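You operate a simulated robot arm through the tools that you are given. There is no shell and no other tool.

You run a simulated two-armed robot. Do the job below in one go: nothing can be reset, and whatever is moved stays where it is left.

TASK
Test the cup on the grey meter and give it the plant food that FEED shows.
Fine: test first; as many pumps as the number, none in the other sample cups; in the shaker, tank switch at FOOD; swing the spout aside again. Set down upright: yellow sample cup. Where these are worked on the way, their far stop is far enough and under half their travel is too little: swing spout.
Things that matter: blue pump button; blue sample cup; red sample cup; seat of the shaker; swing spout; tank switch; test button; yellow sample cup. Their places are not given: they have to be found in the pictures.

Only the result counts: the job must be done as asked and must still hold three seconds after the hand-in. Knocking over, shifting, dropping, spilling or breaking anything else fails it.

THE ROBOT
Two 7-joint arms with fingered hands on one trunk that stands fixed in place. Base frame: the origin is at the foot of the trunk, x ahead of it, y to its left, z up; the work surface is at about z = 0.8. Lengths are in m, angles in rad, forces in N, time in s.
The left shoulder is at [0.07, 0.153, 1.147], the right one opposite. With the tool pointing down near the work surface each hand reaches from about 0.1 to 0.86 m from the base axis, measured 20 degrees to its own side. Payload 3.9 kg a hand.
The TCP of each hand is the grasp point between the finger pads, 0.03 m short of the fingertips. In the tool frame z runs along the fingers and y along their closing line. Largest opening 0.104 m; the body of the gripper starts 0.035 m behind the TCP. The gripper is a hand of 4 fingers: y runs from the thumb to the fingers, the wrist lies at [-0.017, -0.104, -0.178] in the tool frame.
Orientation is that of the tool frame in the base frame, as a unit quaternion [w, x, y, z]. With the fingers straight down and the wrist toward the robot, the tool's x, y and z point along [0, 1, 0], [1, 0, 0] and [0, 0, -1] of the base frame.

THE INTERFACE
- The arms move only by the tool nudge_tool. It takes "left_rows", "right_rows" or both (then of equal length, played together; a hand with none holds still); each is text: rows parted by semicolons, each of 6 numbers parted by spaces: the shift along the tool's x, y, z in m, then the turn, a rotation vector about the tool's x, y, z in rad. In form: x y z rx ry rz; .... A call has 1 to 20 rows; each row is the pose to reach, as a shift and turn from the pose commanded when the call began, along the tool's axes at that moment. Rows are played at 5 a second. More than 0.05 m and 0.15 rad between two rows, and nothing of the call is played. Where a pose cannot be reached the arm comes as near as it can. A force on the tool above 40 N (or 10 N above the force at the start of the call, whichever is more), or a blocked arm, ends the call early, and 0.2 s more pass. In this call time passes only in rows, and 0.2 s behind the last. The reply holds the time, the measured pose of the TCP, the force on the tool along the base axes, the opening and the grip force, in the units named above and with some noise, with the torque about the TCP (base axes, N m) and any sound that the robot's microphone picked up.
- Cameras (640 x 400 px; columns grow to the right, rows downward): "scene" is now at [0.1317, -0.0447, 1.3895]; the picture's right is [-0.48, -0.88, -0.00], its down [-0.39, 0.21, -0.90] and it looks along [0.79, -0.43, -0.45] (base axes); focal length 348 px, centre (320, 200). "left" rides on the left gripper at [-0.066, -0.09, -0.126] in its tool frame; the picture's right is [-0.78, -0.30, 0.56], its down [0.57, -0.70, 0.42] and it looks along [0.27, 0.65, 0.71] (tool axes); focal length 275 px, centre (320, 200). "right" rides on the right gripper at [0.066, -0.09, -0.126] in its tool frame; the picture's right is [-0.78, 0.30, -0.56], its down [-0.57, -0.70, 0.42] and it looks along [-0.26, 0.65, 0.71] (tool axes); focal length 275 px, centre (320, 200).
- get_image(camera): a new picture of that camera. It takes no simulated time.
- lift_body(by): slides the trunk up (or, below 0, down) by that many m; the arms and the scene camera ride with it, the base frame stays. It gives what a move gives, with no picture.
- finger_targets(index, middle, ring, thumb_bend, thumb_turn, hand): sets how far each is bent, from 0 (flat) to 1 (curled in); at 0.3 the hand is open as for a grip, at 0.7 the pads meet at the TCP. One left out holds its place. A second passes; each finger stops where it meets its share of the squeeze, and holds until it gets a number again. It is the only way to open and close the hand. It gives what a move gives, with no picture; readings hold the bend of each and the force on the fingers (four entries, about 0 where the hand has none), thumb and palm. thumb_turn goes from beside the hand (0) to across from the fingers (1), as for a grip.
- aim_head(pan, tilt): turns the head with the scene camera to pan (to the left, within 1.501 rad either way) and tilt (down, from -0.506 to 1.204), counted from straight ahead of the robot. It gives what a move gives.
- point_at(camera, pixels): for up to 12 pixels [column, row] of the newest picture of that camera ("zoom" is the newest enlarged one), the place [x, y, z] in the base frame of the surface seen there, good to about 0.002 m. It takes no simulated time.
- enlarge(camera, box): a new picture of the part [left, top, right, bottom] of that camera's present view, enlarged. It takes no simulated time.
- close_job(): hands the job in; it is judged then, once.

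Open the grippers and draw the arms clear of the work before you hand the job in, unless the task says otherwise.

The tools are called by a JSON object that holds its "api" and its "payload". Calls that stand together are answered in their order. nudge_tool: Moves the arms, as the interface text tells. Its arguments: {"type":"object","properties":{"left_rows":{"type":"string"},"right_rows":{"type":"string"}},"required":[]} The other tools are called the same way: lift_body (by) slides the trunk up or down; finger_targets (index, middle, ring, thumb_bend, thumb_turn, hand) moves the fingers one by one; aim_head (pan, tilt) turns the head that bears the scene camera; get_image (camera) takes a picture; point_at (camera, pixels) gives the place of the surface under pixels of a picture; enlarge (camera, box) takes an enlarged picture of a part of a camera's view; close_job () hands the job in.

At the start:

```text
clock: 0.0
left_ee_pos: [0.5982, -0.1022, 1.2579]
left_tool_rot: [0.0, 0.707, 0.708, 0.001]
left_force: [1.2, -0.1, -0.2]
left_moment: [-0.01, -0.01, 0.02]
left_grip_width: 0.1035
left_finger_force: 0.1
left_shape: jaw
left_bend: [0.3, 0.3, 0.3, 0.3, 0.97]
left_finger forces: [0.1, 0.1, 0.0, 0.0, 0.0, 0.0]
right_ee_pos: [0.3958, -0.4607, 1.1354]
right_tool_rot: [0.0, 0.707, 0.707, 0.0]
right_force: [0.6, -0.2, 0.6]
right_moment: [-0.01, 0.01, -0.03]
right_grip_width: 0.1037
right_finger_force: 0.0
right_shape: jaw
right_bend: [0.3, 0.3, 0.3, 0.3, 0.97]
right_finger forces: [0.1, 0.0, 0.0, 0.0, 0.0, 0.0]
trunk travel left (down, up): [-0.6, 0.34]
head pan, tilt: [-0.497, 0.461]
```

scene: 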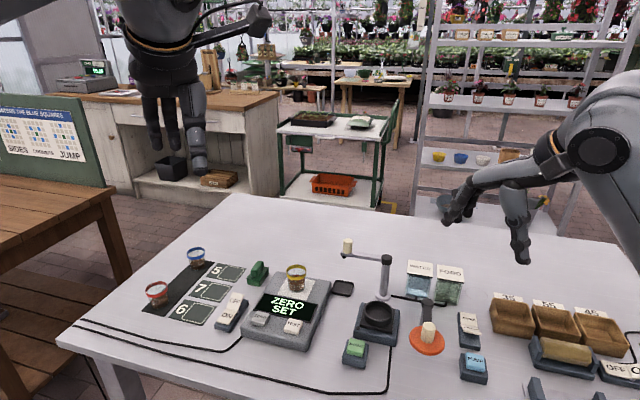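
right: 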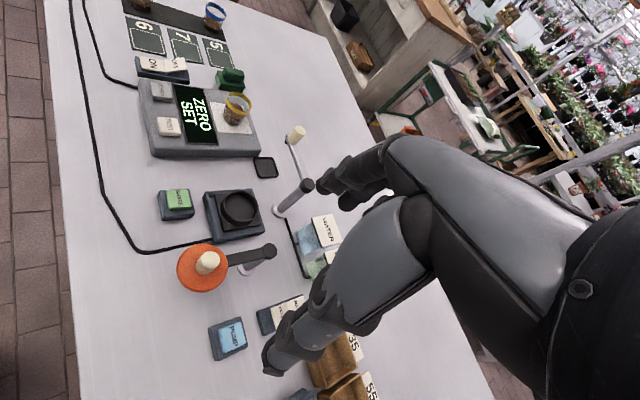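
left: 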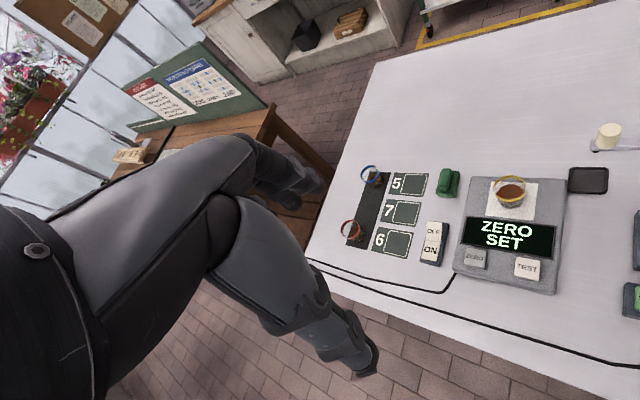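

The scene picture shows the grey meter with the yellow cup at about (295,280), the shaker with its seat near (380,315), a swing spout near (430,335) and the pump button near (475,365). I'll enlarge these parts to read labels.

{"api": "enlarge", "payload": {"camera": "scene", "box": [130, 220, 340, 360]}}

{"api": "enlarge", "payload": {"camera": "scene", "box": [320, 220, 530, 400]}}

{"api": "enlarge", "payload": {"camera": "left", "box": [320, 100, 640, 320]}}

{"api": "enlarge", "payload": {"camera": "right", "box": [60, 0, 380, 400]}}

```text
2.86 times, centred on (235, 290) of scene
```

zoom: 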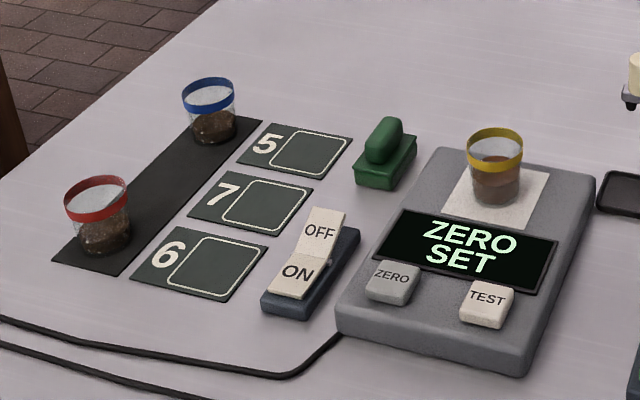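

```text
2.22 times, centred on (425, 310) of scene
```

zoom: 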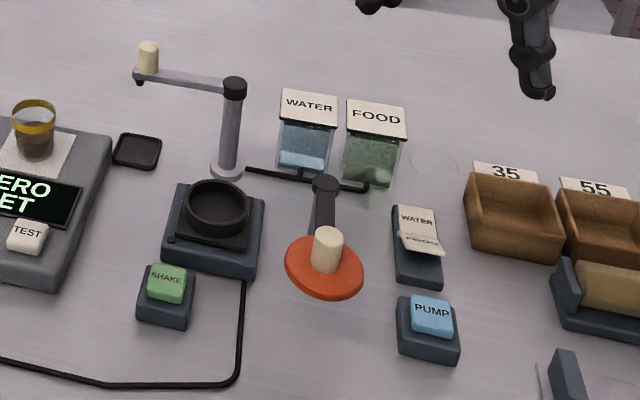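

```text
1.82 times, centred on (480, 210) of left
```

zoom: 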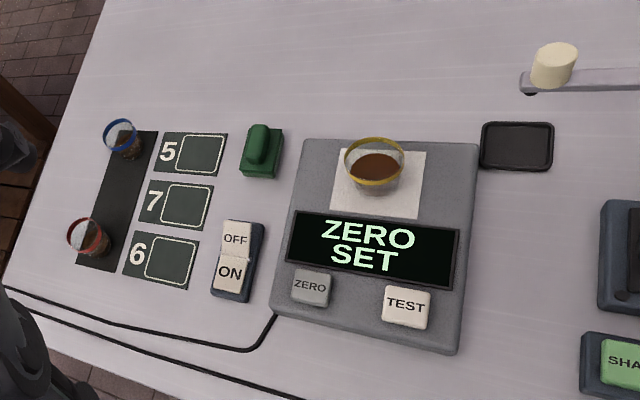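

```text
1.00 times, centred on (220, 200) of right (not enlarged: the box is as wide or as high as the picture)
```

zoom: 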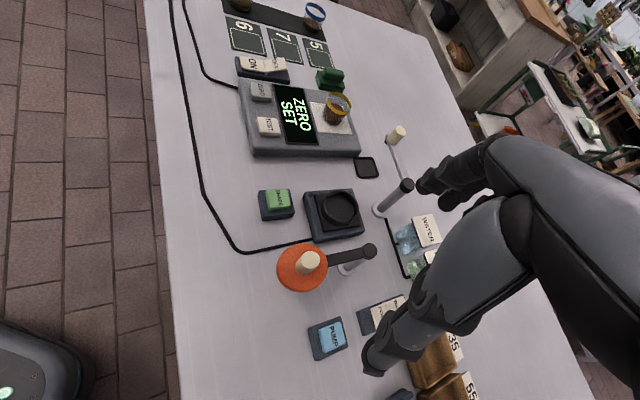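

The meter shows ZERO SET with the yellow cup already on it. The spout looks like the arm with the cream knob by the drip tray. I'll get the places of the main things.

{"api": "get_image", "payload": {"camera": "scene"}}

{"api": "point_at", "payload": {"camera": "scene", "pixels": [[295, 268], [295, 283], [293, 326], [259, 319], [378, 310], [355, 347], [347, 243], [385, 258], [428, 330], [469, 322], [475, 362], [343, 288]]}}

{"api": "point_at", "payload": {"camera": "left", "pixels": [[511, 180], [528, 266], [475, 258], [609, 130], [588, 180], [376, 180], [355, 230], [436, 232], [434, 249], [448, 183], [510, 237], [511, 205]]}}

{"api": "point_at", "payload": {"camera": "right", "pixels": [[232, 338], [280, 311], [238, 208], [178, 200], [205, 262], [295, 134], [305, 186], [278, 212], [265, 166], [255, 262], [235, 105], [265, 253]]}}

```text
taken
```

scene: 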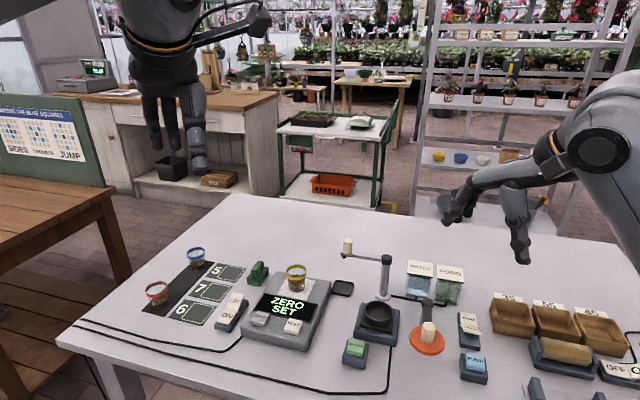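

```text
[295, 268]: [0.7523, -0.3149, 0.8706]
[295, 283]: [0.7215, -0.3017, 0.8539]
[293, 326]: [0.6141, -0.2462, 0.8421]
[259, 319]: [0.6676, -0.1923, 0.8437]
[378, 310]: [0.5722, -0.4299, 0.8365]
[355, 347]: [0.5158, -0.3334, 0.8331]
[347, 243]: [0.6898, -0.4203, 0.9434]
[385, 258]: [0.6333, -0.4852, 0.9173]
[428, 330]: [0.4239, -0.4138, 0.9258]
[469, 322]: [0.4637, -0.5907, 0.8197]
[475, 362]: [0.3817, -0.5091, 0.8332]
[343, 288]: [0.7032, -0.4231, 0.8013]
```

```text
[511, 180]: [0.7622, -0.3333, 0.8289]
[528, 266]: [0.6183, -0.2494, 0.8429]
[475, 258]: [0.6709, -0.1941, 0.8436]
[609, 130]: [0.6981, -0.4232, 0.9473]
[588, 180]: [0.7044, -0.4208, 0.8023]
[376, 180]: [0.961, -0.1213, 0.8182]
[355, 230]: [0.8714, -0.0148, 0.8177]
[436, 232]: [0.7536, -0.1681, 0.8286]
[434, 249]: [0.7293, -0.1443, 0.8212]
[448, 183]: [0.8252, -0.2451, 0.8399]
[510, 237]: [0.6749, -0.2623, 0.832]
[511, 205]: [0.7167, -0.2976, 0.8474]
```

```text
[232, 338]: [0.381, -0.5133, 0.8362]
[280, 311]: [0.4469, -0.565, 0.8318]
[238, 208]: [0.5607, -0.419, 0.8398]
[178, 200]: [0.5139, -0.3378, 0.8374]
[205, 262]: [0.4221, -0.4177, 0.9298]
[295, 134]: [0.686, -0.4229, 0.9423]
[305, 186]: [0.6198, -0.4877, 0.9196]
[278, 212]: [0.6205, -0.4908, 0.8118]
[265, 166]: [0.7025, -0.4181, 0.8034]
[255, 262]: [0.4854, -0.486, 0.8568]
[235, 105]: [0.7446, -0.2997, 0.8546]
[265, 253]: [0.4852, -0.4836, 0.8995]
```

Positions agree well between cameras. I'll enlarge the cup, the spout and shaker closely for size and shape.

{"api": "enlarge", "payload": {"camera": "scene", "box": [240, 250, 340, 350]}}

{"api": "enlarge", "payload": {"camera": "scene", "box": [325, 235, 455, 375]}}

{"api": "enlarge", "payload": {"camera": "left", "box": [450, 140, 590, 300]}}

{"api": "enlarge", "payload": {"camera": "scene", "box": [440, 280, 640, 400]}}

```text
4.00 times, centred on (290, 300) of scene
```

zoom: 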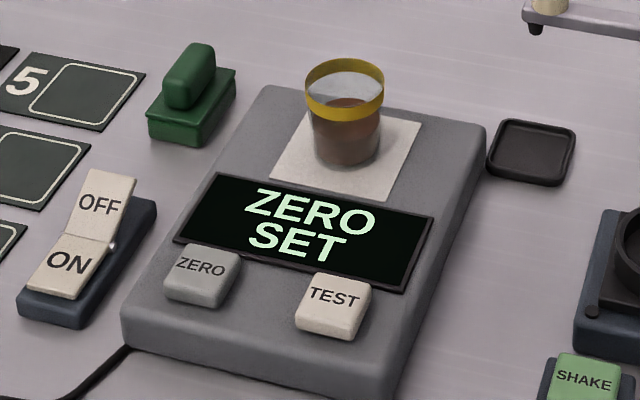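

```text
2.86 times, centred on (390, 305) of scene
```

zoom: 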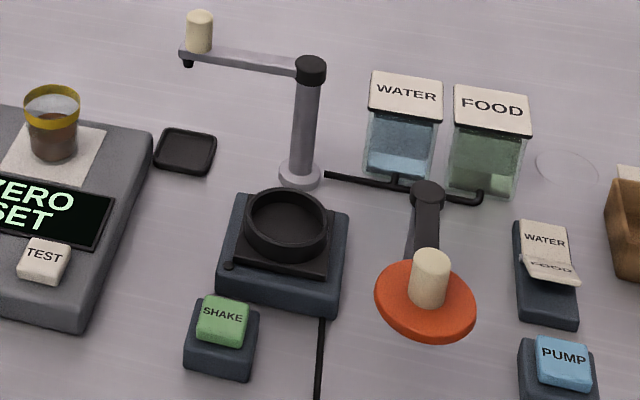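

```text
2.50 times, centred on (520, 220) of left
```

zoom: 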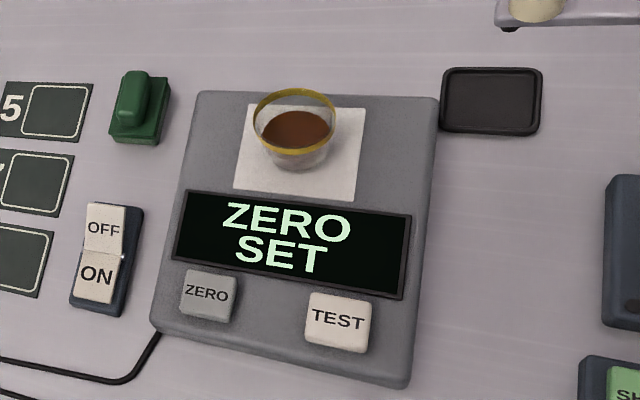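

```text
3.20 times, centred on (540, 340) of scene
```

zoom: 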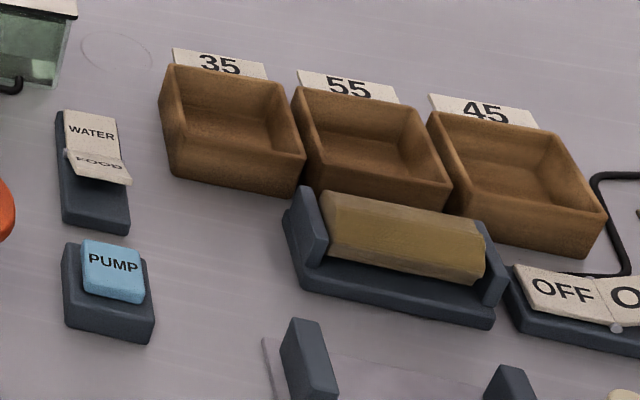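

The tank switch has its near half (FOOD) raised, so it now stands at WATER. I'll measure points on the rocker, the pump button, the cup rim and the seat ring with enlarged views.

{"api": "point_at", "payload": {"camera": "zoom", "pixels": [[92, 133], [96, 163], [68, 155], [130, 183], [75, 115], [115, 118], [112, 262], [88, 245], [138, 265], [85, 290], [140, 300], [100, 215]]}}

{"api": "enlarge", "payload": {"camera": "scene", "box": [270, 255, 330, 295]}}

```text
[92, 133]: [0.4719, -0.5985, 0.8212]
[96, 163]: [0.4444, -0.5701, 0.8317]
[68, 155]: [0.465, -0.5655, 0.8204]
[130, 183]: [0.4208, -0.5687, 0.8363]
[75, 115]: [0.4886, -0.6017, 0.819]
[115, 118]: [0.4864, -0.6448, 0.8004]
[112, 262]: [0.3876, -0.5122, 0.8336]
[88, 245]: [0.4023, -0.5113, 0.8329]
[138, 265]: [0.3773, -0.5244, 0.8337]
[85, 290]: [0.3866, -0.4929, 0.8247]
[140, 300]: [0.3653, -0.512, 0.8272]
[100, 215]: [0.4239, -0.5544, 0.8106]
```

```text
10.00 times, centred on (300, 275) of scene
```

zoom: 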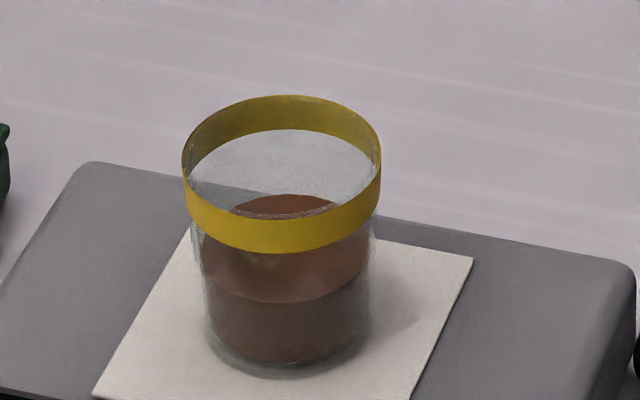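

{"api": "point_at", "payload": {"camera": "zoom", "pixels": [[280, 98], [280, 240], [184, 185], [380, 185], [280, 372], [210, 330], [355, 325], [280, 320], [330, 205], [186, 200], [377, 200], [300, 395]]}}

{"api": "enlarge", "payload": {"camera": "scene", "box": [345, 290, 415, 350]}}

```text
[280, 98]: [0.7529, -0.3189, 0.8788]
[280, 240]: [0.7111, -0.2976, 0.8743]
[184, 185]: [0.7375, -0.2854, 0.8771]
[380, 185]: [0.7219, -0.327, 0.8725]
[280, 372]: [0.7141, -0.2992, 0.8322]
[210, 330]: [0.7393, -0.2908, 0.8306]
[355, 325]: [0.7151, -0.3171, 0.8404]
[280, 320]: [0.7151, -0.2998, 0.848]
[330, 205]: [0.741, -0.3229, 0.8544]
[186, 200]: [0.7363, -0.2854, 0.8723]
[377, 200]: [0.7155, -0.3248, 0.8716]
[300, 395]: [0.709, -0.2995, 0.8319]
```

```text
6.67 times, centred on (380, 320) of scene
```

zoom: 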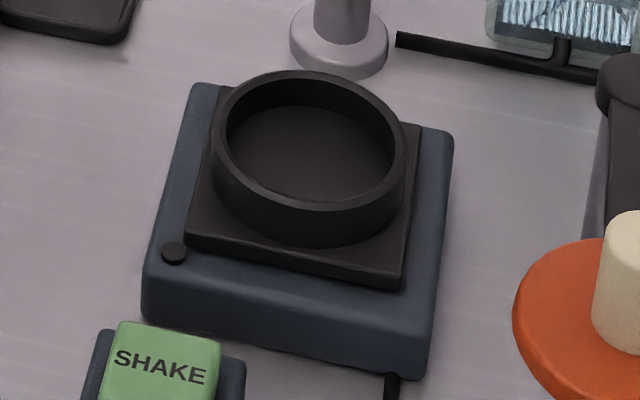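

{"api": "point_at", "payload": {"camera": "zoom", "pixels": [[305, 74], [295, 205], [215, 130], [402, 155], [310, 150], [290, 240], [200, 240], [390, 280], [175, 250], [440, 140], [200, 90], [320, 340]]}}

{"api": "enlarge", "payload": {"camera": "scene", "box": [330, 232, 400, 302]}}

```text
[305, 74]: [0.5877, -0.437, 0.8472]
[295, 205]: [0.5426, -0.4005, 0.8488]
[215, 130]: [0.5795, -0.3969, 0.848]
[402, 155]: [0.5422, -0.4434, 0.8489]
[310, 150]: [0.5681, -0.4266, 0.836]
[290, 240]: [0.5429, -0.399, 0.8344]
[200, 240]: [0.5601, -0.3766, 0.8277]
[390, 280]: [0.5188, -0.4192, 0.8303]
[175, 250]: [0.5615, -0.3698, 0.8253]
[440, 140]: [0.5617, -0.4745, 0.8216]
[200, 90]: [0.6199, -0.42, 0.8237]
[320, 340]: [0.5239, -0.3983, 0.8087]
```

```text
5.71 times, centred on (365, 267) of scene
```

zoom: 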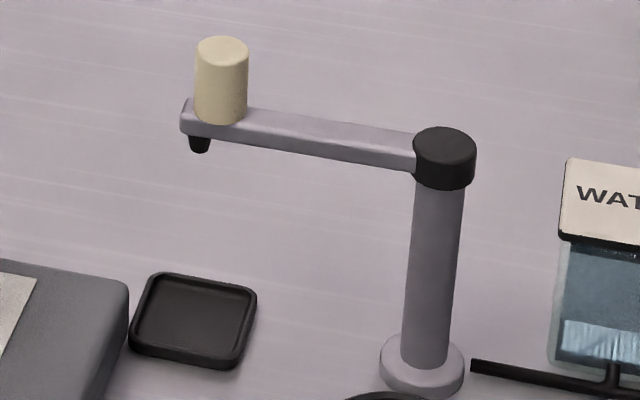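

{"api": "point_at", "payload": {"camera": "zoom", "pixels": [[222, 50], [222, 85], [200, 145], [185, 125], [445, 140], [445, 170], [330, 135], [430, 280], [420, 375], [195, 320], [245, 115], [410, 150]]}}

{"api": "get_image", "payload": {"camera": "right"}}

```text
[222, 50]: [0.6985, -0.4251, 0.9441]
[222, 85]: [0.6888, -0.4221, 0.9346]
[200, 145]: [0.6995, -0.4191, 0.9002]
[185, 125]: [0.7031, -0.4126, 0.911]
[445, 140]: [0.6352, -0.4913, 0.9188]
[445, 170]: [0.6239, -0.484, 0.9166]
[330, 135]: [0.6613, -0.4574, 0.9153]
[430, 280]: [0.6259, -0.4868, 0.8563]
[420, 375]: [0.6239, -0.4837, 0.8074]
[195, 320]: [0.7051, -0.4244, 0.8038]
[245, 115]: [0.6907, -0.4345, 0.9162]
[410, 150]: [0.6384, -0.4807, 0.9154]
```

```text
taken
```

right: 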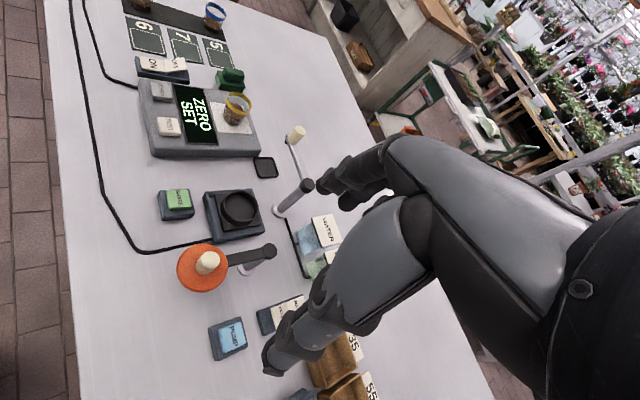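

The post is near (0.630,-0.489), the spout knob near (0.694,-0.4235, 0.918–0.945), the seat ring centre near (0.563,-0.42), the cup centre near (0.731,-0.307). The right hand hangs free in the air, so I'll make a pointing shape (index out, others curled) and look at it.

{"api": "finger_targets", "payload": {"hand": "right", "index": 0.3, "middle": 1.0, "ring": 1.0, "thumb_bend": 0.3, "thumb_turn": 0.0}}

{"api": "get_image", "payload": {"camera": "right"}}

{"api": "enlarge", "payload": {"camera": "scene", "box": [420, 60, 640, 280]}}

```text
clock: 1.0
left_ee_pos: [0.599, -0.1033, 1.2593]
left_tool_rot: [0.0, 0.707, 0.707, 0.0]
left_force: [1.3, -0.1, -0.8]
left_moment: [-0.04, -0.02, -0.01]
left_grip_width: 0.1036
left_finger_force: 0.0
left_shape: jaw
left_bend: [0.3, 0.3, 0.3, 0.3, 0.97]
left_finger forces: [0.0, 0.0, 0.0, 0.0, 0.1, 0.1]
right_ee_pos: [0.3956, -0.4611, 1.1359]
right_tool_rot: [0.0, 0.708, 0.707, -0.001]
right_force: [-0.4, 0.0, 0.3]
right_moment: [-0.01, 0.04, -0.01]
right_grip_width: 0.1394
right_finger_force: 0.1
right_shape: fingers
right_bend: [0.3, 1.0, 1.0, 0.3, 0.0]
right_finger forces: [0.0, 0.1, 0.0, 0.0, 0.0, 0.1]
trunk travel left (down, up): [-0.6, 0.34]
head pan, tilt: [-0.497, 0.461]
```

```text
taken
```

right: 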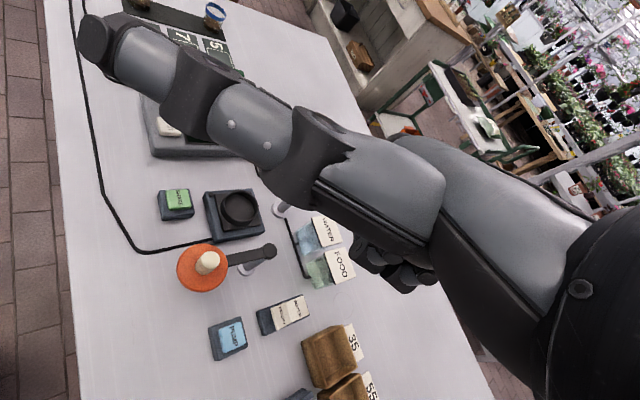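

```text
1.82 times, centred on (530, 170) of scene
```

zoom: 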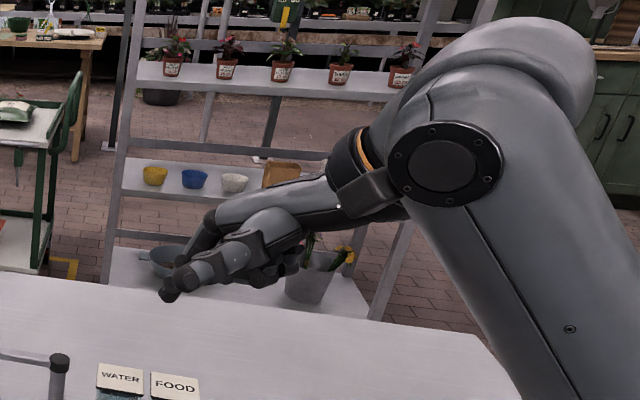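

With the thumb turned aside it sticks out far and hides the view. I'll try a narrow beak instead: thumb across and index both bent toward each other, the other two curled.

{"api": "finger_targets", "payload": {"hand": "right", "index": 0.6, "middle": 1.0, "ring": 1.0, "thumb_bend": 0.3, "thumb_turn": 1.0}}

{"api": "get_image", "payload": {"camera": "right"}}

{"api": "enlarge", "payload": {"camera": "scene", "box": [420, 60, 640, 280]}}

```text
clock: 2.0
left_ee_pos: [0.5987, -0.1044, 1.2589]
left_tool_rot: [0.0, 0.707, 0.707, 0.0]
left_force: [0.9, -0.8, -0.4]
left_moment: [-0.02, -0.03, 0.0]
left_grip_width: 0.1035
left_finger_force: 0.1
left_shape: jaw
left_bend: [0.3, 0.3, 0.3, 0.3, 0.97]
left_finger forces: [0.0, 0.0, 0.0, 0.1, 0.0, 0.1]
right_ee_pos: [0.3944, -0.4603, 1.1354]
right_tool_rot: [0.0, 0.707, 0.707, 0.0]
right_force: [0.5, 1.1, 0.3]
right_moment: [0.0, 0.03, -0.01]
right_grip_width: 0.0662
right_finger_force: 0.0
right_shape: fingers
right_bend: [0.6, 1.0, 1.0, 0.3, 0.97]
right_finger forces: [0.0, 0.0, 0.1, 0.1, 0.1, 0.0]
trunk travel left (down, up): [-0.6, 0.34]
head pan, tilt: [-0.497, 0.461]
```

```text
taken
```

right: 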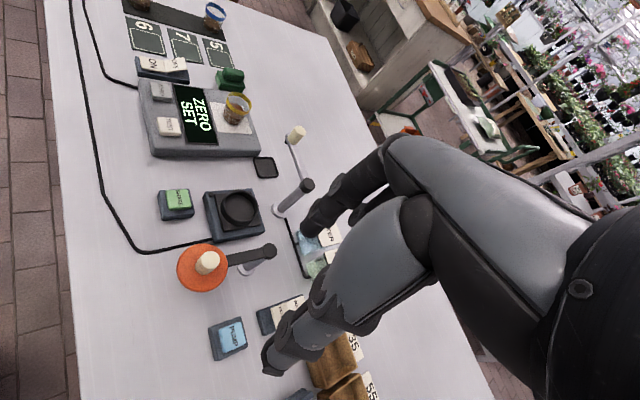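

```text
1.82 times, centred on (530, 170) of scene
```

zoom: 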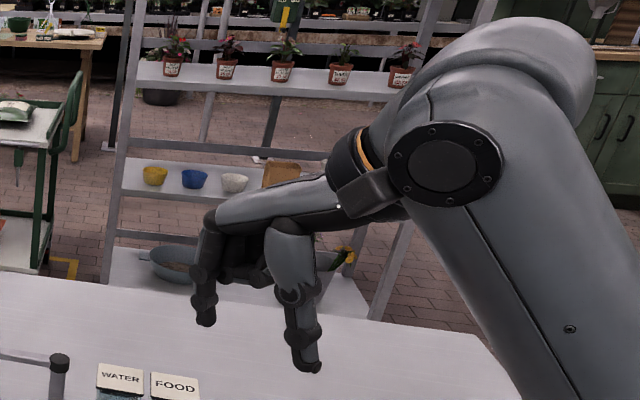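

The index tip is now seen at (205,320) of the enlarged picture and the thumb tip at (305,368). I'll measure them against the TCP at (0.395,-0.460,1.135).

{"api": "point_at", "payload": {"camera": "zoom", "pixels": [[206, 320], [206, 305], [204, 270], [308, 366], [300, 355], [240, 268], [232, 240], [260, 270], [290, 260], [215, 215]]}}

{"api": "point_at", "payload": {"camera": "right", "pixels": [[312, 225], [355, 215], [268, 368], [320, 218], [340, 190], [300, 340]]}}

```text
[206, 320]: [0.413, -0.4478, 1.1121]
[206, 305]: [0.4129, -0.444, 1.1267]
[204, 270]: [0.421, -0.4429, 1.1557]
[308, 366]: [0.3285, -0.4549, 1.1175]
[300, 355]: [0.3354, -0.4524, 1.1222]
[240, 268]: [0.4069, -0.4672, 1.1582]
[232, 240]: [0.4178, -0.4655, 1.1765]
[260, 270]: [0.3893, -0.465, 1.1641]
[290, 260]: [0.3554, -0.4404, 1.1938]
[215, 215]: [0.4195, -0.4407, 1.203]
```

```text
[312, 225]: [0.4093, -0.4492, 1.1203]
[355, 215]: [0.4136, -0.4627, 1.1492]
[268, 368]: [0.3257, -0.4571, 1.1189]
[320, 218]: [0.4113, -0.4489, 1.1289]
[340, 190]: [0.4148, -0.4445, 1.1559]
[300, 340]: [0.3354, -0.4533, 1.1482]
```

Index tip offset from the TCP is about (+0.02, +0.01, -0.028) in base axes. I'll take the left arm away to the left and bring the right index above the TEST button at (0.616,-0.248), stopping at z≈0.955.

{"api": "nudge_tool", "payload": {"right_rows": "0.034 0.0335 0 0 0 0; 0.068 0.067 0 0 0 0; 0.102 0.1 0 0 0 0; 0.136 0.134 0 0 0 0; 0.17 0.167 0 0 0 0; 0.202 0.2 0 0 0 0; 0.202 0.2 0.045 0 0 0; 0.202 0.2 0.09 0 0 0; 0.202 0.2 0.135 0 0 0; 0.202 0.2 0.18 0 0 0", "left_rows": "0.04 0 0 0 0 0; 0.08 0 0 0 0 0; 0.12 0 0 0 0 0; 0.16 0 0 0 0 0; 0.2 0 0 0 0 0; 0.24 0 0 0 0 0; 0.28 0 0 0 0 0; 0.28 0 0 0 0 0; 0.28 0 0 0 0 0; 0.28 0 0 0 0 0"}}

{"api": "get_image", "payload": {"camera": "right"}}

{"api": "get_image", "payload": {"camera": "scene"}}

```text
clock: 4.2
left_ee_pos: [0.5989, 0.1774, 1.2594]
left_tool_rot: [0.0, 0.707, 0.707, 0.0]
left_force: [0.0, -0.5, 0.4]
left_moment: [0.01, 0.01, -0.01]
left_grip_width: 0.1038
left_finger_force: 0.1
left_shape: jaw
left_bend: [0.3, 0.3, 0.3, 0.3, 0.97]
left_finger forces: [0.0, 0.0, 0.0, 0.0, 0.0, 0.0]
right_ee_pos: [0.5952, -0.2604, 0.9547]
right_tool_rot: [0.001, 0.707, 0.707, 0.001]
right_force: [-0.4, -0.3, 0.7]
right_moment: [-0.01, 0.01, -0.05]
right_grip_width: 0.0663
right_finger_force: 0.0
right_shape: fingers
right_bend: [0.6, 1.0, 1.0, 0.3, 0.97]
right_finger forces: [0.0, 0.1, 0.0, 0.0, 0.0, 0.0]
trunk travel left (down, up): [-0.6, 0.34]
head pan, tilt: [-0.497, 0.461]
```

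```text
taken
```

right: 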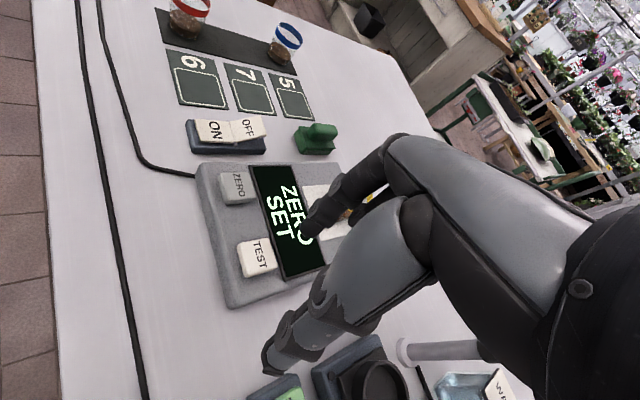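

```text
taken
```

scene: 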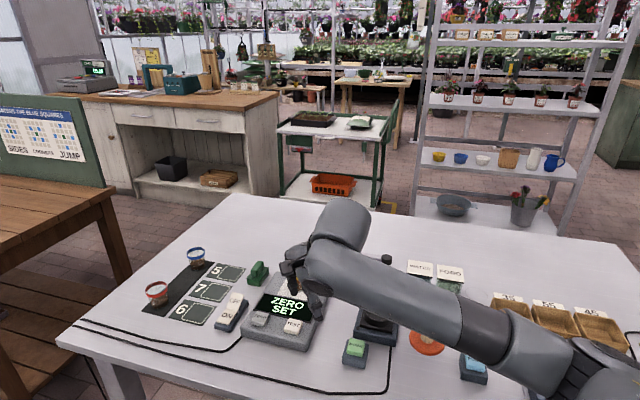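

Now the index is above the TEST button area. I'll check the fingertip place and the height of the forearm over the table.

{"api": "point_at", "payload": {"camera": "scene", "pixels": [[430, 275], [500, 330], [570, 360], [600, 385], [345, 225], [330, 280], [293, 325], [290, 285], [320, 315], [285, 265]]}}

{"api": "point_at", "payload": {"camera": "right", "pixels": [[312, 228], [268, 368], [255, 257], [320, 218], [238, 245], [250, 270], [270, 255]]}}

{"api": "enlarge", "payload": {"camera": "scene", "box": [240, 200, 400, 360]}}

```text
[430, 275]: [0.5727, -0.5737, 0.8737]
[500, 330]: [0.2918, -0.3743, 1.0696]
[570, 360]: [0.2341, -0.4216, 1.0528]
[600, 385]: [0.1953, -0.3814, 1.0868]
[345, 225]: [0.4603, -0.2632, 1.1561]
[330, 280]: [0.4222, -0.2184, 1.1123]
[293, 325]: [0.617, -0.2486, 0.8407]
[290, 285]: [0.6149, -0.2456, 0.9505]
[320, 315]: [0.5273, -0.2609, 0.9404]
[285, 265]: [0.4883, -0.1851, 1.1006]
```

```text
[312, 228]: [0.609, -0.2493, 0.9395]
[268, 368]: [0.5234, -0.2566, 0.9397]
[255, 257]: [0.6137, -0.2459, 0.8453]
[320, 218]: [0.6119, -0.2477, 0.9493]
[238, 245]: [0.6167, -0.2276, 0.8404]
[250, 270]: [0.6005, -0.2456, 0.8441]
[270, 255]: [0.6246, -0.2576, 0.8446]
```

```text
2.50 times, centred on (320, 280) of scene
```

zoom: 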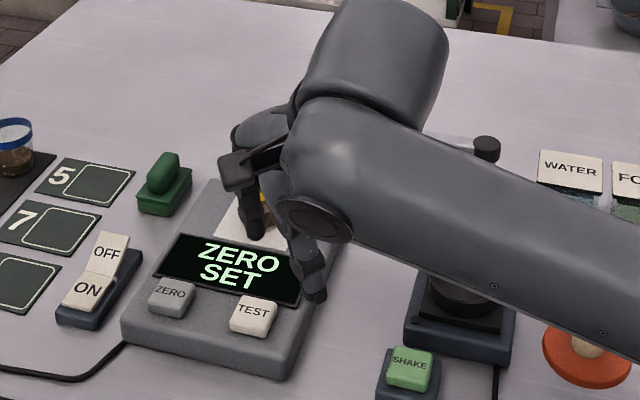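

The index tip centre is about (0.614,-0.250) with its bottom near z 0.927, and the button top is at 0.844. I'll go down 0.072 with a small shift to the left.

{"api": "nudge_tool", "payload": {"right_rows": "0.003 0.0 0.03 0 0 0; 0.004 0.001 0.055 0 0 0; 0.004 0.001 0.072 0 0 0"}}

{"api": "get_image", "payload": {"camera": "right"}}

{"api": "enlarge", "payload": {"camera": "scene", "box": [240, 240, 360, 360]}}

```text
clock: 5.0
left_ee_pos: [0.5982, 0.1764, 1.2582]
left_tool_rot: [0.0, 0.707, 0.707, -0.001]
left_force: [0.2, -0.7, 0.5]
left_moment: [0.02, -0.02, 0.01]
left_grip_width: 0.1034
left_finger_force: 0.1
left_shape: jaw
left_bend: [0.3, 0.3, 0.3, 0.3, 0.97]
left_finger forces: [0.1, 0.0, 0.1, 0.0, 0.1, 0.0]
right_ee_pos: [0.5947, -0.2542, 0.8831]
right_tool_rot: [0.0, 0.707, 0.707, 0.0]
right_force: [0.5, 0.4, -0.7]
right_moment: [0.03, 0.0, 0.0]
right_grip_width: 0.0656
right_finger_force: 0.1
right_shape: fingers
right_bend: [0.6, 1.0, 1.0, 0.3, 0.97]
right_finger forces: [0.0, 0.0, 0.0, 0.0, 0.0, 0.0]
trunk travel left (down, up): [-0.6, 0.34]
head pan, tilt: [-0.497, 0.461]
```

```text
taken
```

right: 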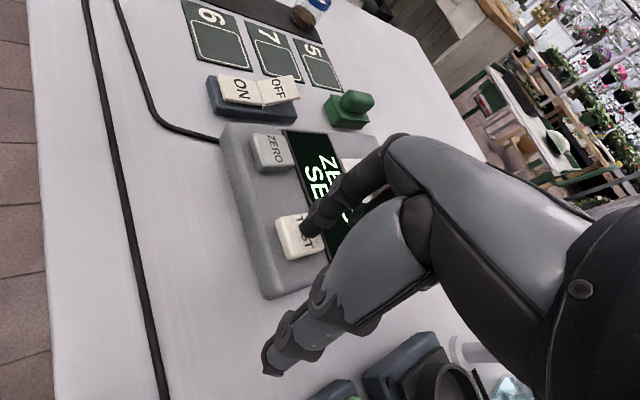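

```text
3.33 times, centred on (300, 300) of scene
```

zoom: 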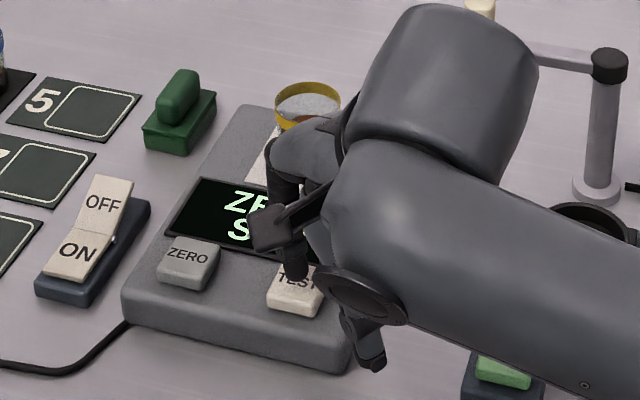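

The tip sits just over the TEST button at (308,230) in the right view. I'll press down slowly in small rows, watching the force.

{"api": "nudge_tool", "payload": {"right_rows": "0 -0.003 0.004 0 0 0; 0 -0.003 0.007 0 0 0; 0 -0.003 0.01 0 0 0; 0 -0.003 0.012 0 0 0; 0 -0.003 0.014 0 0 0"}}

{"api": "enlarge", "payload": {"camera": "scene", "box": [240, 240, 360, 360]}}

{"api": "enlarge", "payload": {"camera": "right", "box": [220, 120, 400, 280]}}

```text
clock: 6.2
left_ee_pos: [0.5993, 0.1764, 1.2584]
left_tool_rot: [0.0, 0.707, 0.707, 0.0]
left_force: [-0.5, -0.1, 0.8]
left_moment: [0.02, 0.0, -0.01]
left_grip_width: 0.1037
left_finger_force: 0.1
left_shape: jaw
left_bend: [0.3, 0.3, 0.3, 0.3, 0.97]
left_finger forces: [0.1, 0.0, 0.0, 0.0, 0.0, 0.1]
right_ee_pos: [0.5927, -0.253, 0.8705]
right_tool_rot: [0.001, 0.707, 0.707, 0.0]
right_force: [0.5, -0.5, 3.0]
right_moment: [0.03, -0.05, -0.04]
right_grip_width: 0.0658
right_finger_force: 1.6
right_shape: fingers
right_bend: [0.6, 1.0, 1.0, 0.3, 0.97]
right_finger forces: [3.1, 0.0, 0.0, 0.0, 0.1, 0.1]
trunk travel left (down, up): [-0.6, 0.34]
head pan, tilt: [-0.497, 0.461]
heard: click
```

```text
3.33 times, centred on (300, 300) of scene
```

zoom: 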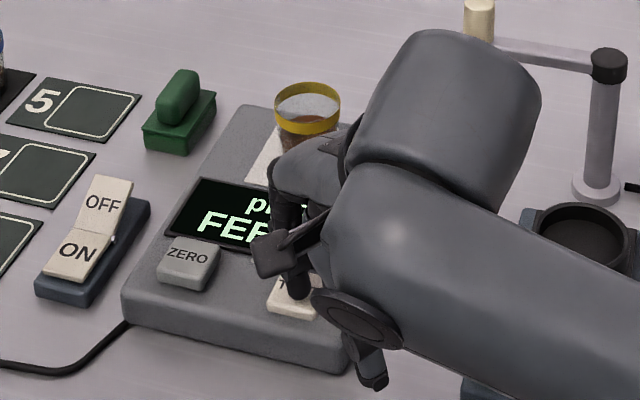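

```text
2.50 times, centred on (310, 200) of right
```

zoom: 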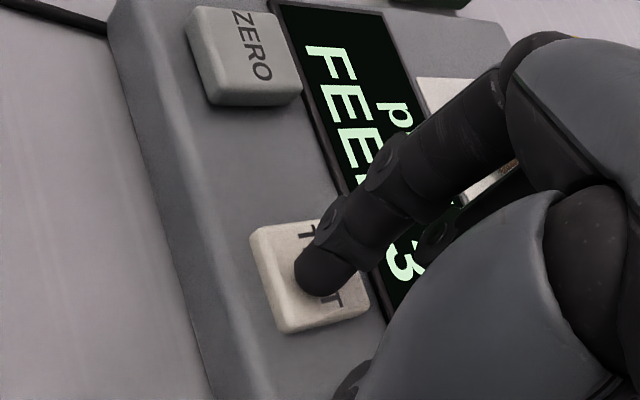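

A click was heard and the display now shows pH and FEED with a number. I'll raise the hand straight up and step aside to read it.

{"api": "nudge_tool", "payload": {"right_rows": "0 0 -0.03 0 0 0; 0 0 -0.07 0 0 0; 0 0 -0.11 0 0 0; -0.03 -0.03 -0.14 0 0 0; -0.06 -0.06 -0.16 0 0 0; -0.09 -0.09 -0.16 0 0 0"}}

{"api": "enlarge", "payload": {"camera": "scene", "box": [230, 240, 350, 360]}}

{"api": "get_image", "payload": {"camera": "right"}}

```text
refused: row 4 steps farther than a row can; nothing moved
```

```text
3.33 times, centred on (290, 300) of scene
```

zoom: 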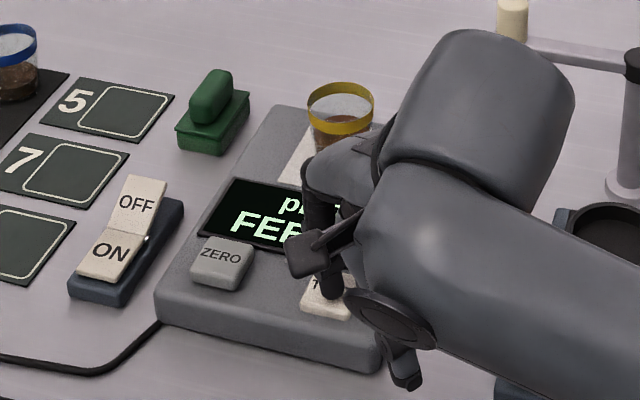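

```text
taken
```

right: 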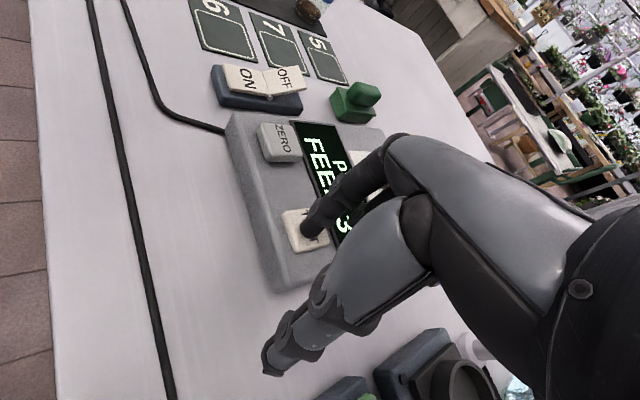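

A row was too long, so nothing moved. I'll repeat with smaller steps: straight up, then aside.

{"api": "nudge_tool", "payload": {"right_rows": "0 0 -0.03 0 0 0; 0 0 -0.07 0 0 0; 0 0 -0.11 0 0 0; -0.025 -0.025 -0.13 0 0 0; -0.05 -0.055 -0.145 0 0 0; -0.08 -0.085 -0.15 0 0 0"}}

{"api": "enlarge", "payload": {"camera": "scene", "box": [230, 240, 350, 360]}}

{"api": "get_image", "payload": {"camera": "right"}}

```text
clock: 7.6
left_ee_pos: [0.5985, 0.1757, 1.2592]
left_tool_rot: [0.002, 0.707, 0.707, 0.0]
left_force: [-0.6, 1.1, -0.1]
left_moment: [0.03, -0.01, 0.0]
left_grip_width: 0.1039
left_finger_force: 0.1
left_shape: jaw
left_bend: [0.3, 0.3, 0.3, 0.3, 0.97]
left_finger forces: [0.0, 0.0, 0.1, 0.1, 0.0, 0.0]
right_ee_pos: [0.506, -0.3352, 1.0217]
right_tool_rot: [0.0, 0.707, 0.707, 0.0]
right_force: [-1.1, -0.9, 0.4]
right_moment: [-0.03, 0.01, 0.02]
right_grip_width: 0.0664
right_finger_force: 0.1
right_shape: fingers
right_bend: [0.6, 1.0, 1.0, 0.3, 0.97]
right_finger forces: [0.0, 0.1, 0.0, 0.0, 0.1, 0.0]
trunk travel left (down, up): [-0.6, 0.34]
head pan, tilt: [-0.497, 0.461]
```

```text
3.33 times, centred on (290, 300) of scene
```

zoom: 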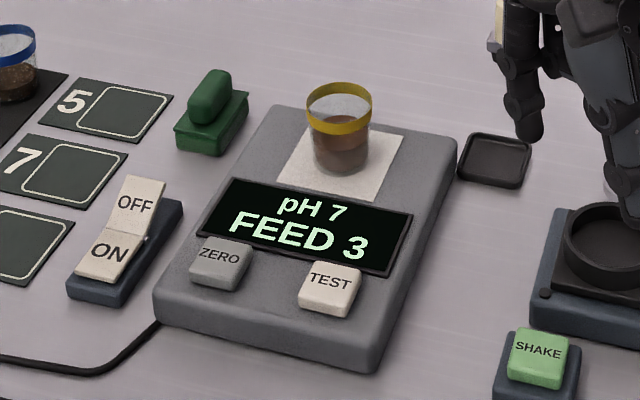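

```text
taken
```

right: 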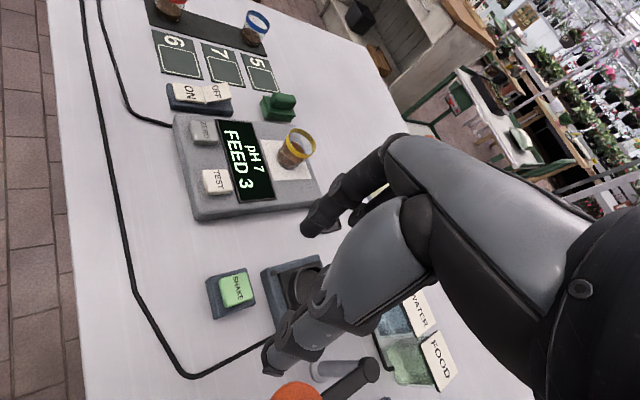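

The display reads pH 7, FEED 3, so three pumps. With the pointing shape still made, I'll go above the FOOD half of the tank switch first at the same height and look from there.

{"api": "nudge_tool", "payload": {"right_rows": "-0.039 -0.015 0 0 0 0; -0.078 -0.031 0 0 0 0; -0.117 -0.046 0 0 0 0; -0.157 -0.061 0 0 0 0; -0.196 -0.077 0 0 0 0; -0.235 -0.092 0 0 0 0"}}

{"api": "get_image", "payload": {"camera": "right"}}

{"api": "get_image", "payload": {"camera": "scene"}}

```text
clock: 9.0
left_ee_pos: [0.5989, 0.1747, 1.259]
left_tool_rot: [-0.001, 0.707, 0.707, 0.0]
left_force: [-0.6, 0.0, -0.8]
left_moment: [0.0, -0.03, 0.02]
left_grip_width: 0.1037
left_finger_force: 0.0
left_shape: jaw
left_bend: [0.3, 0.3, 0.3, 0.3, 0.97]
left_finger forces: [0.0, 0.0, 0.1, 0.0, 0.0, 0.0]
right_ee_pos: [0.4149, -0.5703, 1.021]
right_tool_rot: [-0.001, 0.707, 0.707, 0.001]
right_force: [0.0, -0.1, 0.1]
right_moment: [0.01, 0.01, 0.0]
right_grip_width: 0.0662
right_finger_force: 0.1
right_shape: fingers
right_bend: [0.6, 1.0, 1.0, 0.3, 0.97]
right_finger forces: [0.0, 0.0, 0.0, 0.0, 0.0, 0.0]
trunk travel left (down, up): [-0.6, 0.34]
head pan, tilt: [-0.497, 0.461]
```

```text
taken
```

right: 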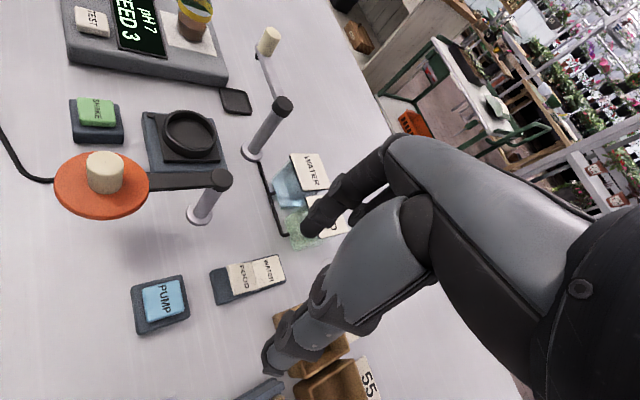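

```text
taken
```

scene: 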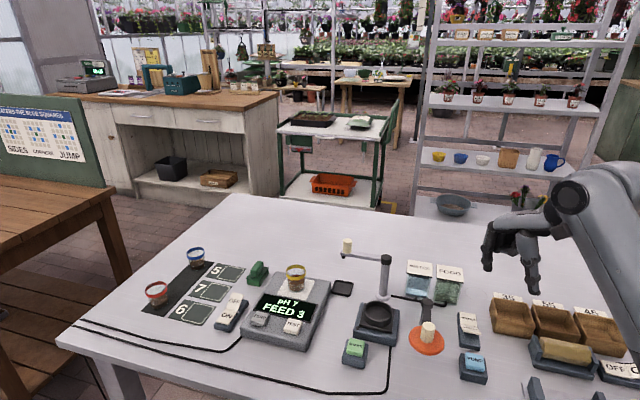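

The switch is seen at (250,275) in the right picture. I'll enlarge it and measure the raised half and what lies near the thumb.

{"api": "enlarge", "payload": {"camera": "right", "box": [110, 230, 310, 355]}}

{"api": "point_at", "payload": {"camera": "zoom", "pixels": [[430, 145], [380, 110], [400, 195], [480, 130], [385, 150], [470, 90], [520, 85], [165, 225], [105, 195], [235, 230], [70, 180], [250, 270]]}}

{"api": "point_at", "payload": {"camera": "scene", "pixels": [[535, 388], [490, 262], [535, 290], [570, 355], [520, 315], [595, 395], [448, 272], [419, 266], [489, 230], [427, 345]]}}

```text
3.20 times, centred on (210, 292) of right
```

zoom: 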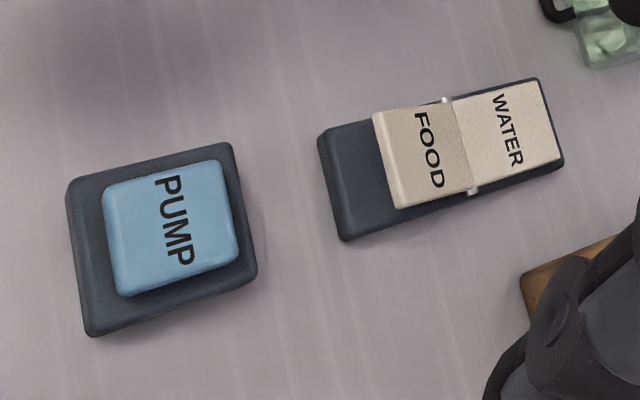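

```text
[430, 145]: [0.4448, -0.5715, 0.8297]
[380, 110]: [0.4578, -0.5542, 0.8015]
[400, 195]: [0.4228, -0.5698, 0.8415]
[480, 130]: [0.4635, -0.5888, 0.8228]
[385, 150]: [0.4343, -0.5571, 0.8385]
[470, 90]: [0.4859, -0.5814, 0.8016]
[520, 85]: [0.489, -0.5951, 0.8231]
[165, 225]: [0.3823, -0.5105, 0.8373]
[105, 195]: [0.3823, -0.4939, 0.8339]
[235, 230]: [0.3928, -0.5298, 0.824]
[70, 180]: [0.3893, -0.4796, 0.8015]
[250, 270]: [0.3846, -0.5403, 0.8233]
```

```text
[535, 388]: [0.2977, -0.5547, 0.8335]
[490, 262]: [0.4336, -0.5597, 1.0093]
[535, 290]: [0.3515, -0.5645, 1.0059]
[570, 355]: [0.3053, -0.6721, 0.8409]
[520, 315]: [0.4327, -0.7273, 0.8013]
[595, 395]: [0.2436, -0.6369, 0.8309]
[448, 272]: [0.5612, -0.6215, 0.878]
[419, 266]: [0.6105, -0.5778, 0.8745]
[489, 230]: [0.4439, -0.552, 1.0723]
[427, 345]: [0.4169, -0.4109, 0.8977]
```

The FOOD half's outer end is near (0.43,-0.563,0.84), and the index tip is at about (0.436,-0.561). I'll descend 0.14 with a small shift and look again.

{"api": "nudge_tool", "payload": {"right_rows": "-0.003 -0.002 0.04 0 0 0; -0.003 -0.002 0.08 0 0 0; -0.003 -0.002 0.115 0 0 0; -0.003 -0.002 0.138 0 0 0"}}

{"api": "get_image", "payload": {"camera": "right"}}

{"api": "enlarge", "payload": {"camera": "scene", "box": [420, 260, 580, 400]}}

```text
clock: 10.0
left_ee_pos: [0.5985, 0.1765, 1.259]
left_tool_rot: [0.0, 0.707, 0.707, 0.0]
left_force: [-0.5, 0.7, -0.7]
left_moment: [-0.04, 0.01, 0.01]
left_grip_width: 0.1038
left_finger_force: 0.1
left_shape: jaw
left_bend: [0.3, 0.3, 0.3, 0.3, 0.97]
left_finger forces: [0.1, 0.0, 0.0, 0.0, 0.0, 0.0]
right_ee_pos: [0.4125, -0.5722, 0.8806]
right_tool_rot: [0.0, 0.707, 0.707, 0.0]
right_force: [-0.3, 0.1, 0.4]
right_moment: [-0.04, 0.01, -0.02]
right_grip_width: 0.0664
right_finger_force: 0.1
right_shape: fingers
right_bend: [0.6, 1.0, 1.0, 0.3, 0.97]
right_finger forces: [0.0, 0.0, 0.1, 0.0, 0.0, 0.0]
trunk travel left (down, up): [-0.6, 0.34]
head pan, tilt: [-0.497, 0.461]
```

```text
taken
```

right: 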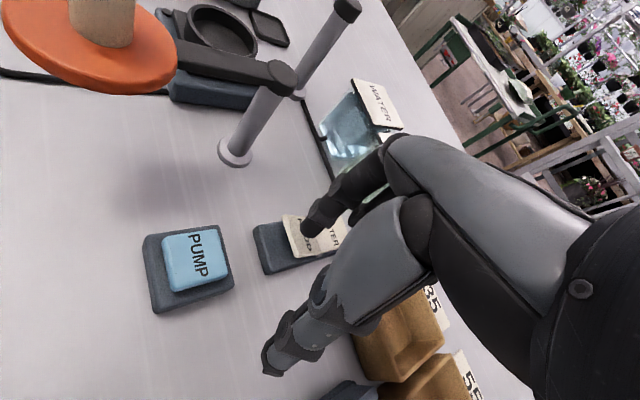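

```text
2.86 times, centred on (500, 330) of scene
```

zoom: 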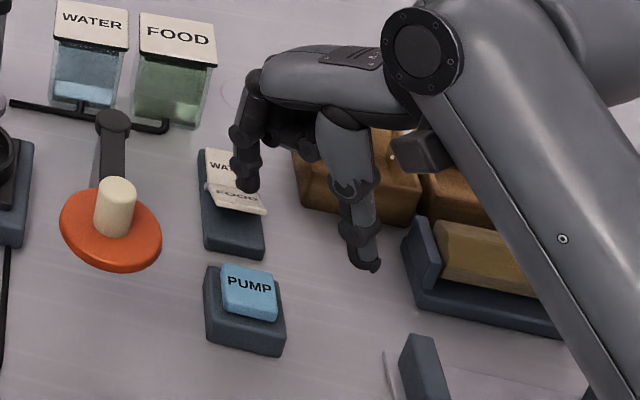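

The tip appears right above the FOOD half. I'll measure the tip and nearby points, and the forearm height, before pressing.

{"api": "point_at", "payload": {"camera": "zoom", "pixels": [[248, 187], [248, 175], [230, 197], [262, 205], [215, 185], [262, 213], [500, 200], [590, 330], [365, 265], [420, 150], [243, 135]]}}

{"api": "point_at", "payload": {"camera": "right", "pixels": [[307, 232], [312, 222], [292, 240], [300, 250], [287, 218], [294, 254], [330, 243], [325, 205]]}}

{"api": "enlarge", "payload": {"camera": "right", "box": [230, 170, 390, 290]}}

```text
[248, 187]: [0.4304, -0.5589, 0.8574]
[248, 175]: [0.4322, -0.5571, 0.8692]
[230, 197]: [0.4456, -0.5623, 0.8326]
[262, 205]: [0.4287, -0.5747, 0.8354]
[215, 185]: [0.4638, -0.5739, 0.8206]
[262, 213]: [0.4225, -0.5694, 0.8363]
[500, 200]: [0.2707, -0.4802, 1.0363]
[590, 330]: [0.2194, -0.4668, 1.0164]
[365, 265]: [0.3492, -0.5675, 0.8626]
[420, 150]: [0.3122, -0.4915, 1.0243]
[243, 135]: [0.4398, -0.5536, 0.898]
```

```text
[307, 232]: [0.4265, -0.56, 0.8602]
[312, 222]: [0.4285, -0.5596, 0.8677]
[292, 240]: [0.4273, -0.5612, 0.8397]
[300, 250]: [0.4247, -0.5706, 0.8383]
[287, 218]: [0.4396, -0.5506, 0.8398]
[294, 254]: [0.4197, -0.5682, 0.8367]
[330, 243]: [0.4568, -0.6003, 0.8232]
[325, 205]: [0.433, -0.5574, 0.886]
```

```text
3.33 times, centred on (310, 230) of right
```

zoom: 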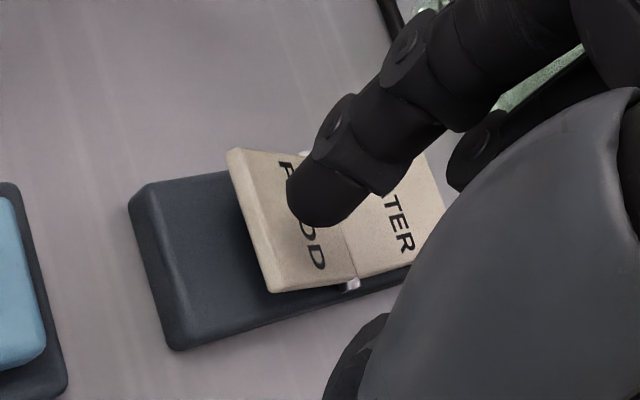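

The tip centre is about 5 mm inside the outer edge. I'll shift 4 mm toward the hinge and press down in small steps.

{"api": "nudge_tool", "payload": {"right_rows": "-0.003 0.003 0.006 0 0 0; -0.003 0.003 0.012 0 0 0; -0.003 0.003 0.017 0 0 0; -0.003 0.003 0.022 0 0 0; -0.003 0.003 0.026 0 0 0; -0.003 0.003 0.03 0 0 0"}}

{"api": "enlarge", "payload": {"camera": "right", "box": [230, 170, 390, 290]}}

{"api": "enlarge", "payload": {"camera": "scene", "box": [440, 290, 540, 390]}}

```text
clock: 11.4
left_ee_pos: [0.5978, 0.1784, 1.2589]
left_tool_rot: [0.0, 0.707, 0.707, 0.0]
left_force: [0.5, -0.2, -0.7]
left_moment: [0.0, 0.01, 0.01]
left_grip_width: 0.1039
left_finger_force: 0.2
left_shape: jaw
left_bend: [0.3, 0.3, 0.3, 0.3, 0.97]
left_finger forces: [0.0, 0.0, 0.0, 0.0, 0.0, 0.0]
right_ee_pos: [0.4165, -0.5739, 0.8559]
right_tool_rot: [0.003, 0.707, 0.707, 0.0]
right_force: [1.5, -2.3, 8.9]
right_moment: [0.08, -0.27, -0.06]
right_grip_width: 0.0657
right_finger_force: 5.2
right_shape: fingers
right_bend: [0.6, 1.0, 1.0, 0.3, 0.97]
right_finger forces: [8.9, 0.1, 0.0, 0.1, 0.0, 0.1]
trunk travel left (down, up): [-0.6, 0.34]
head pan, tilt: [-0.497, 0.461]
```

```text
3.33 times, centred on (310, 230) of right
```

zoom: 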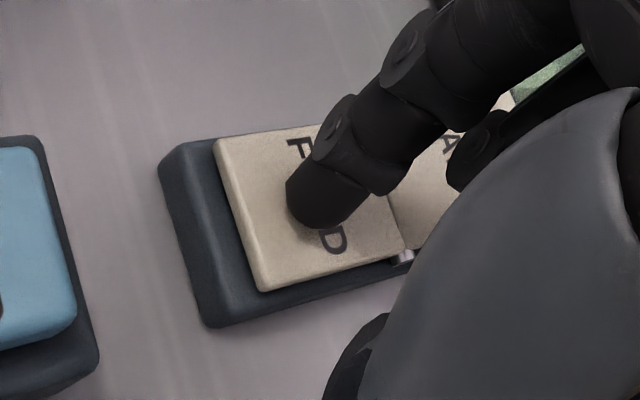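

```text
4.00 times, centred on (490, 340) of scene
```

zoom: 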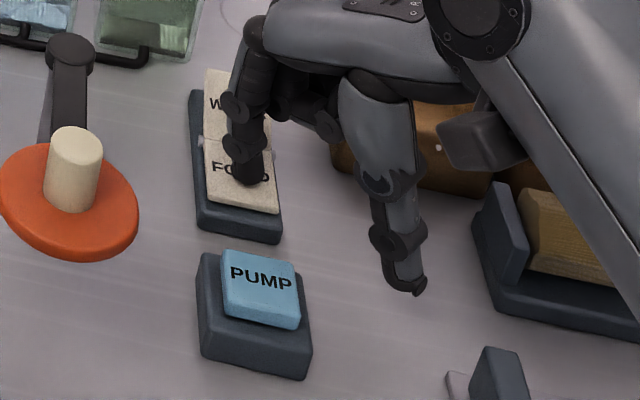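

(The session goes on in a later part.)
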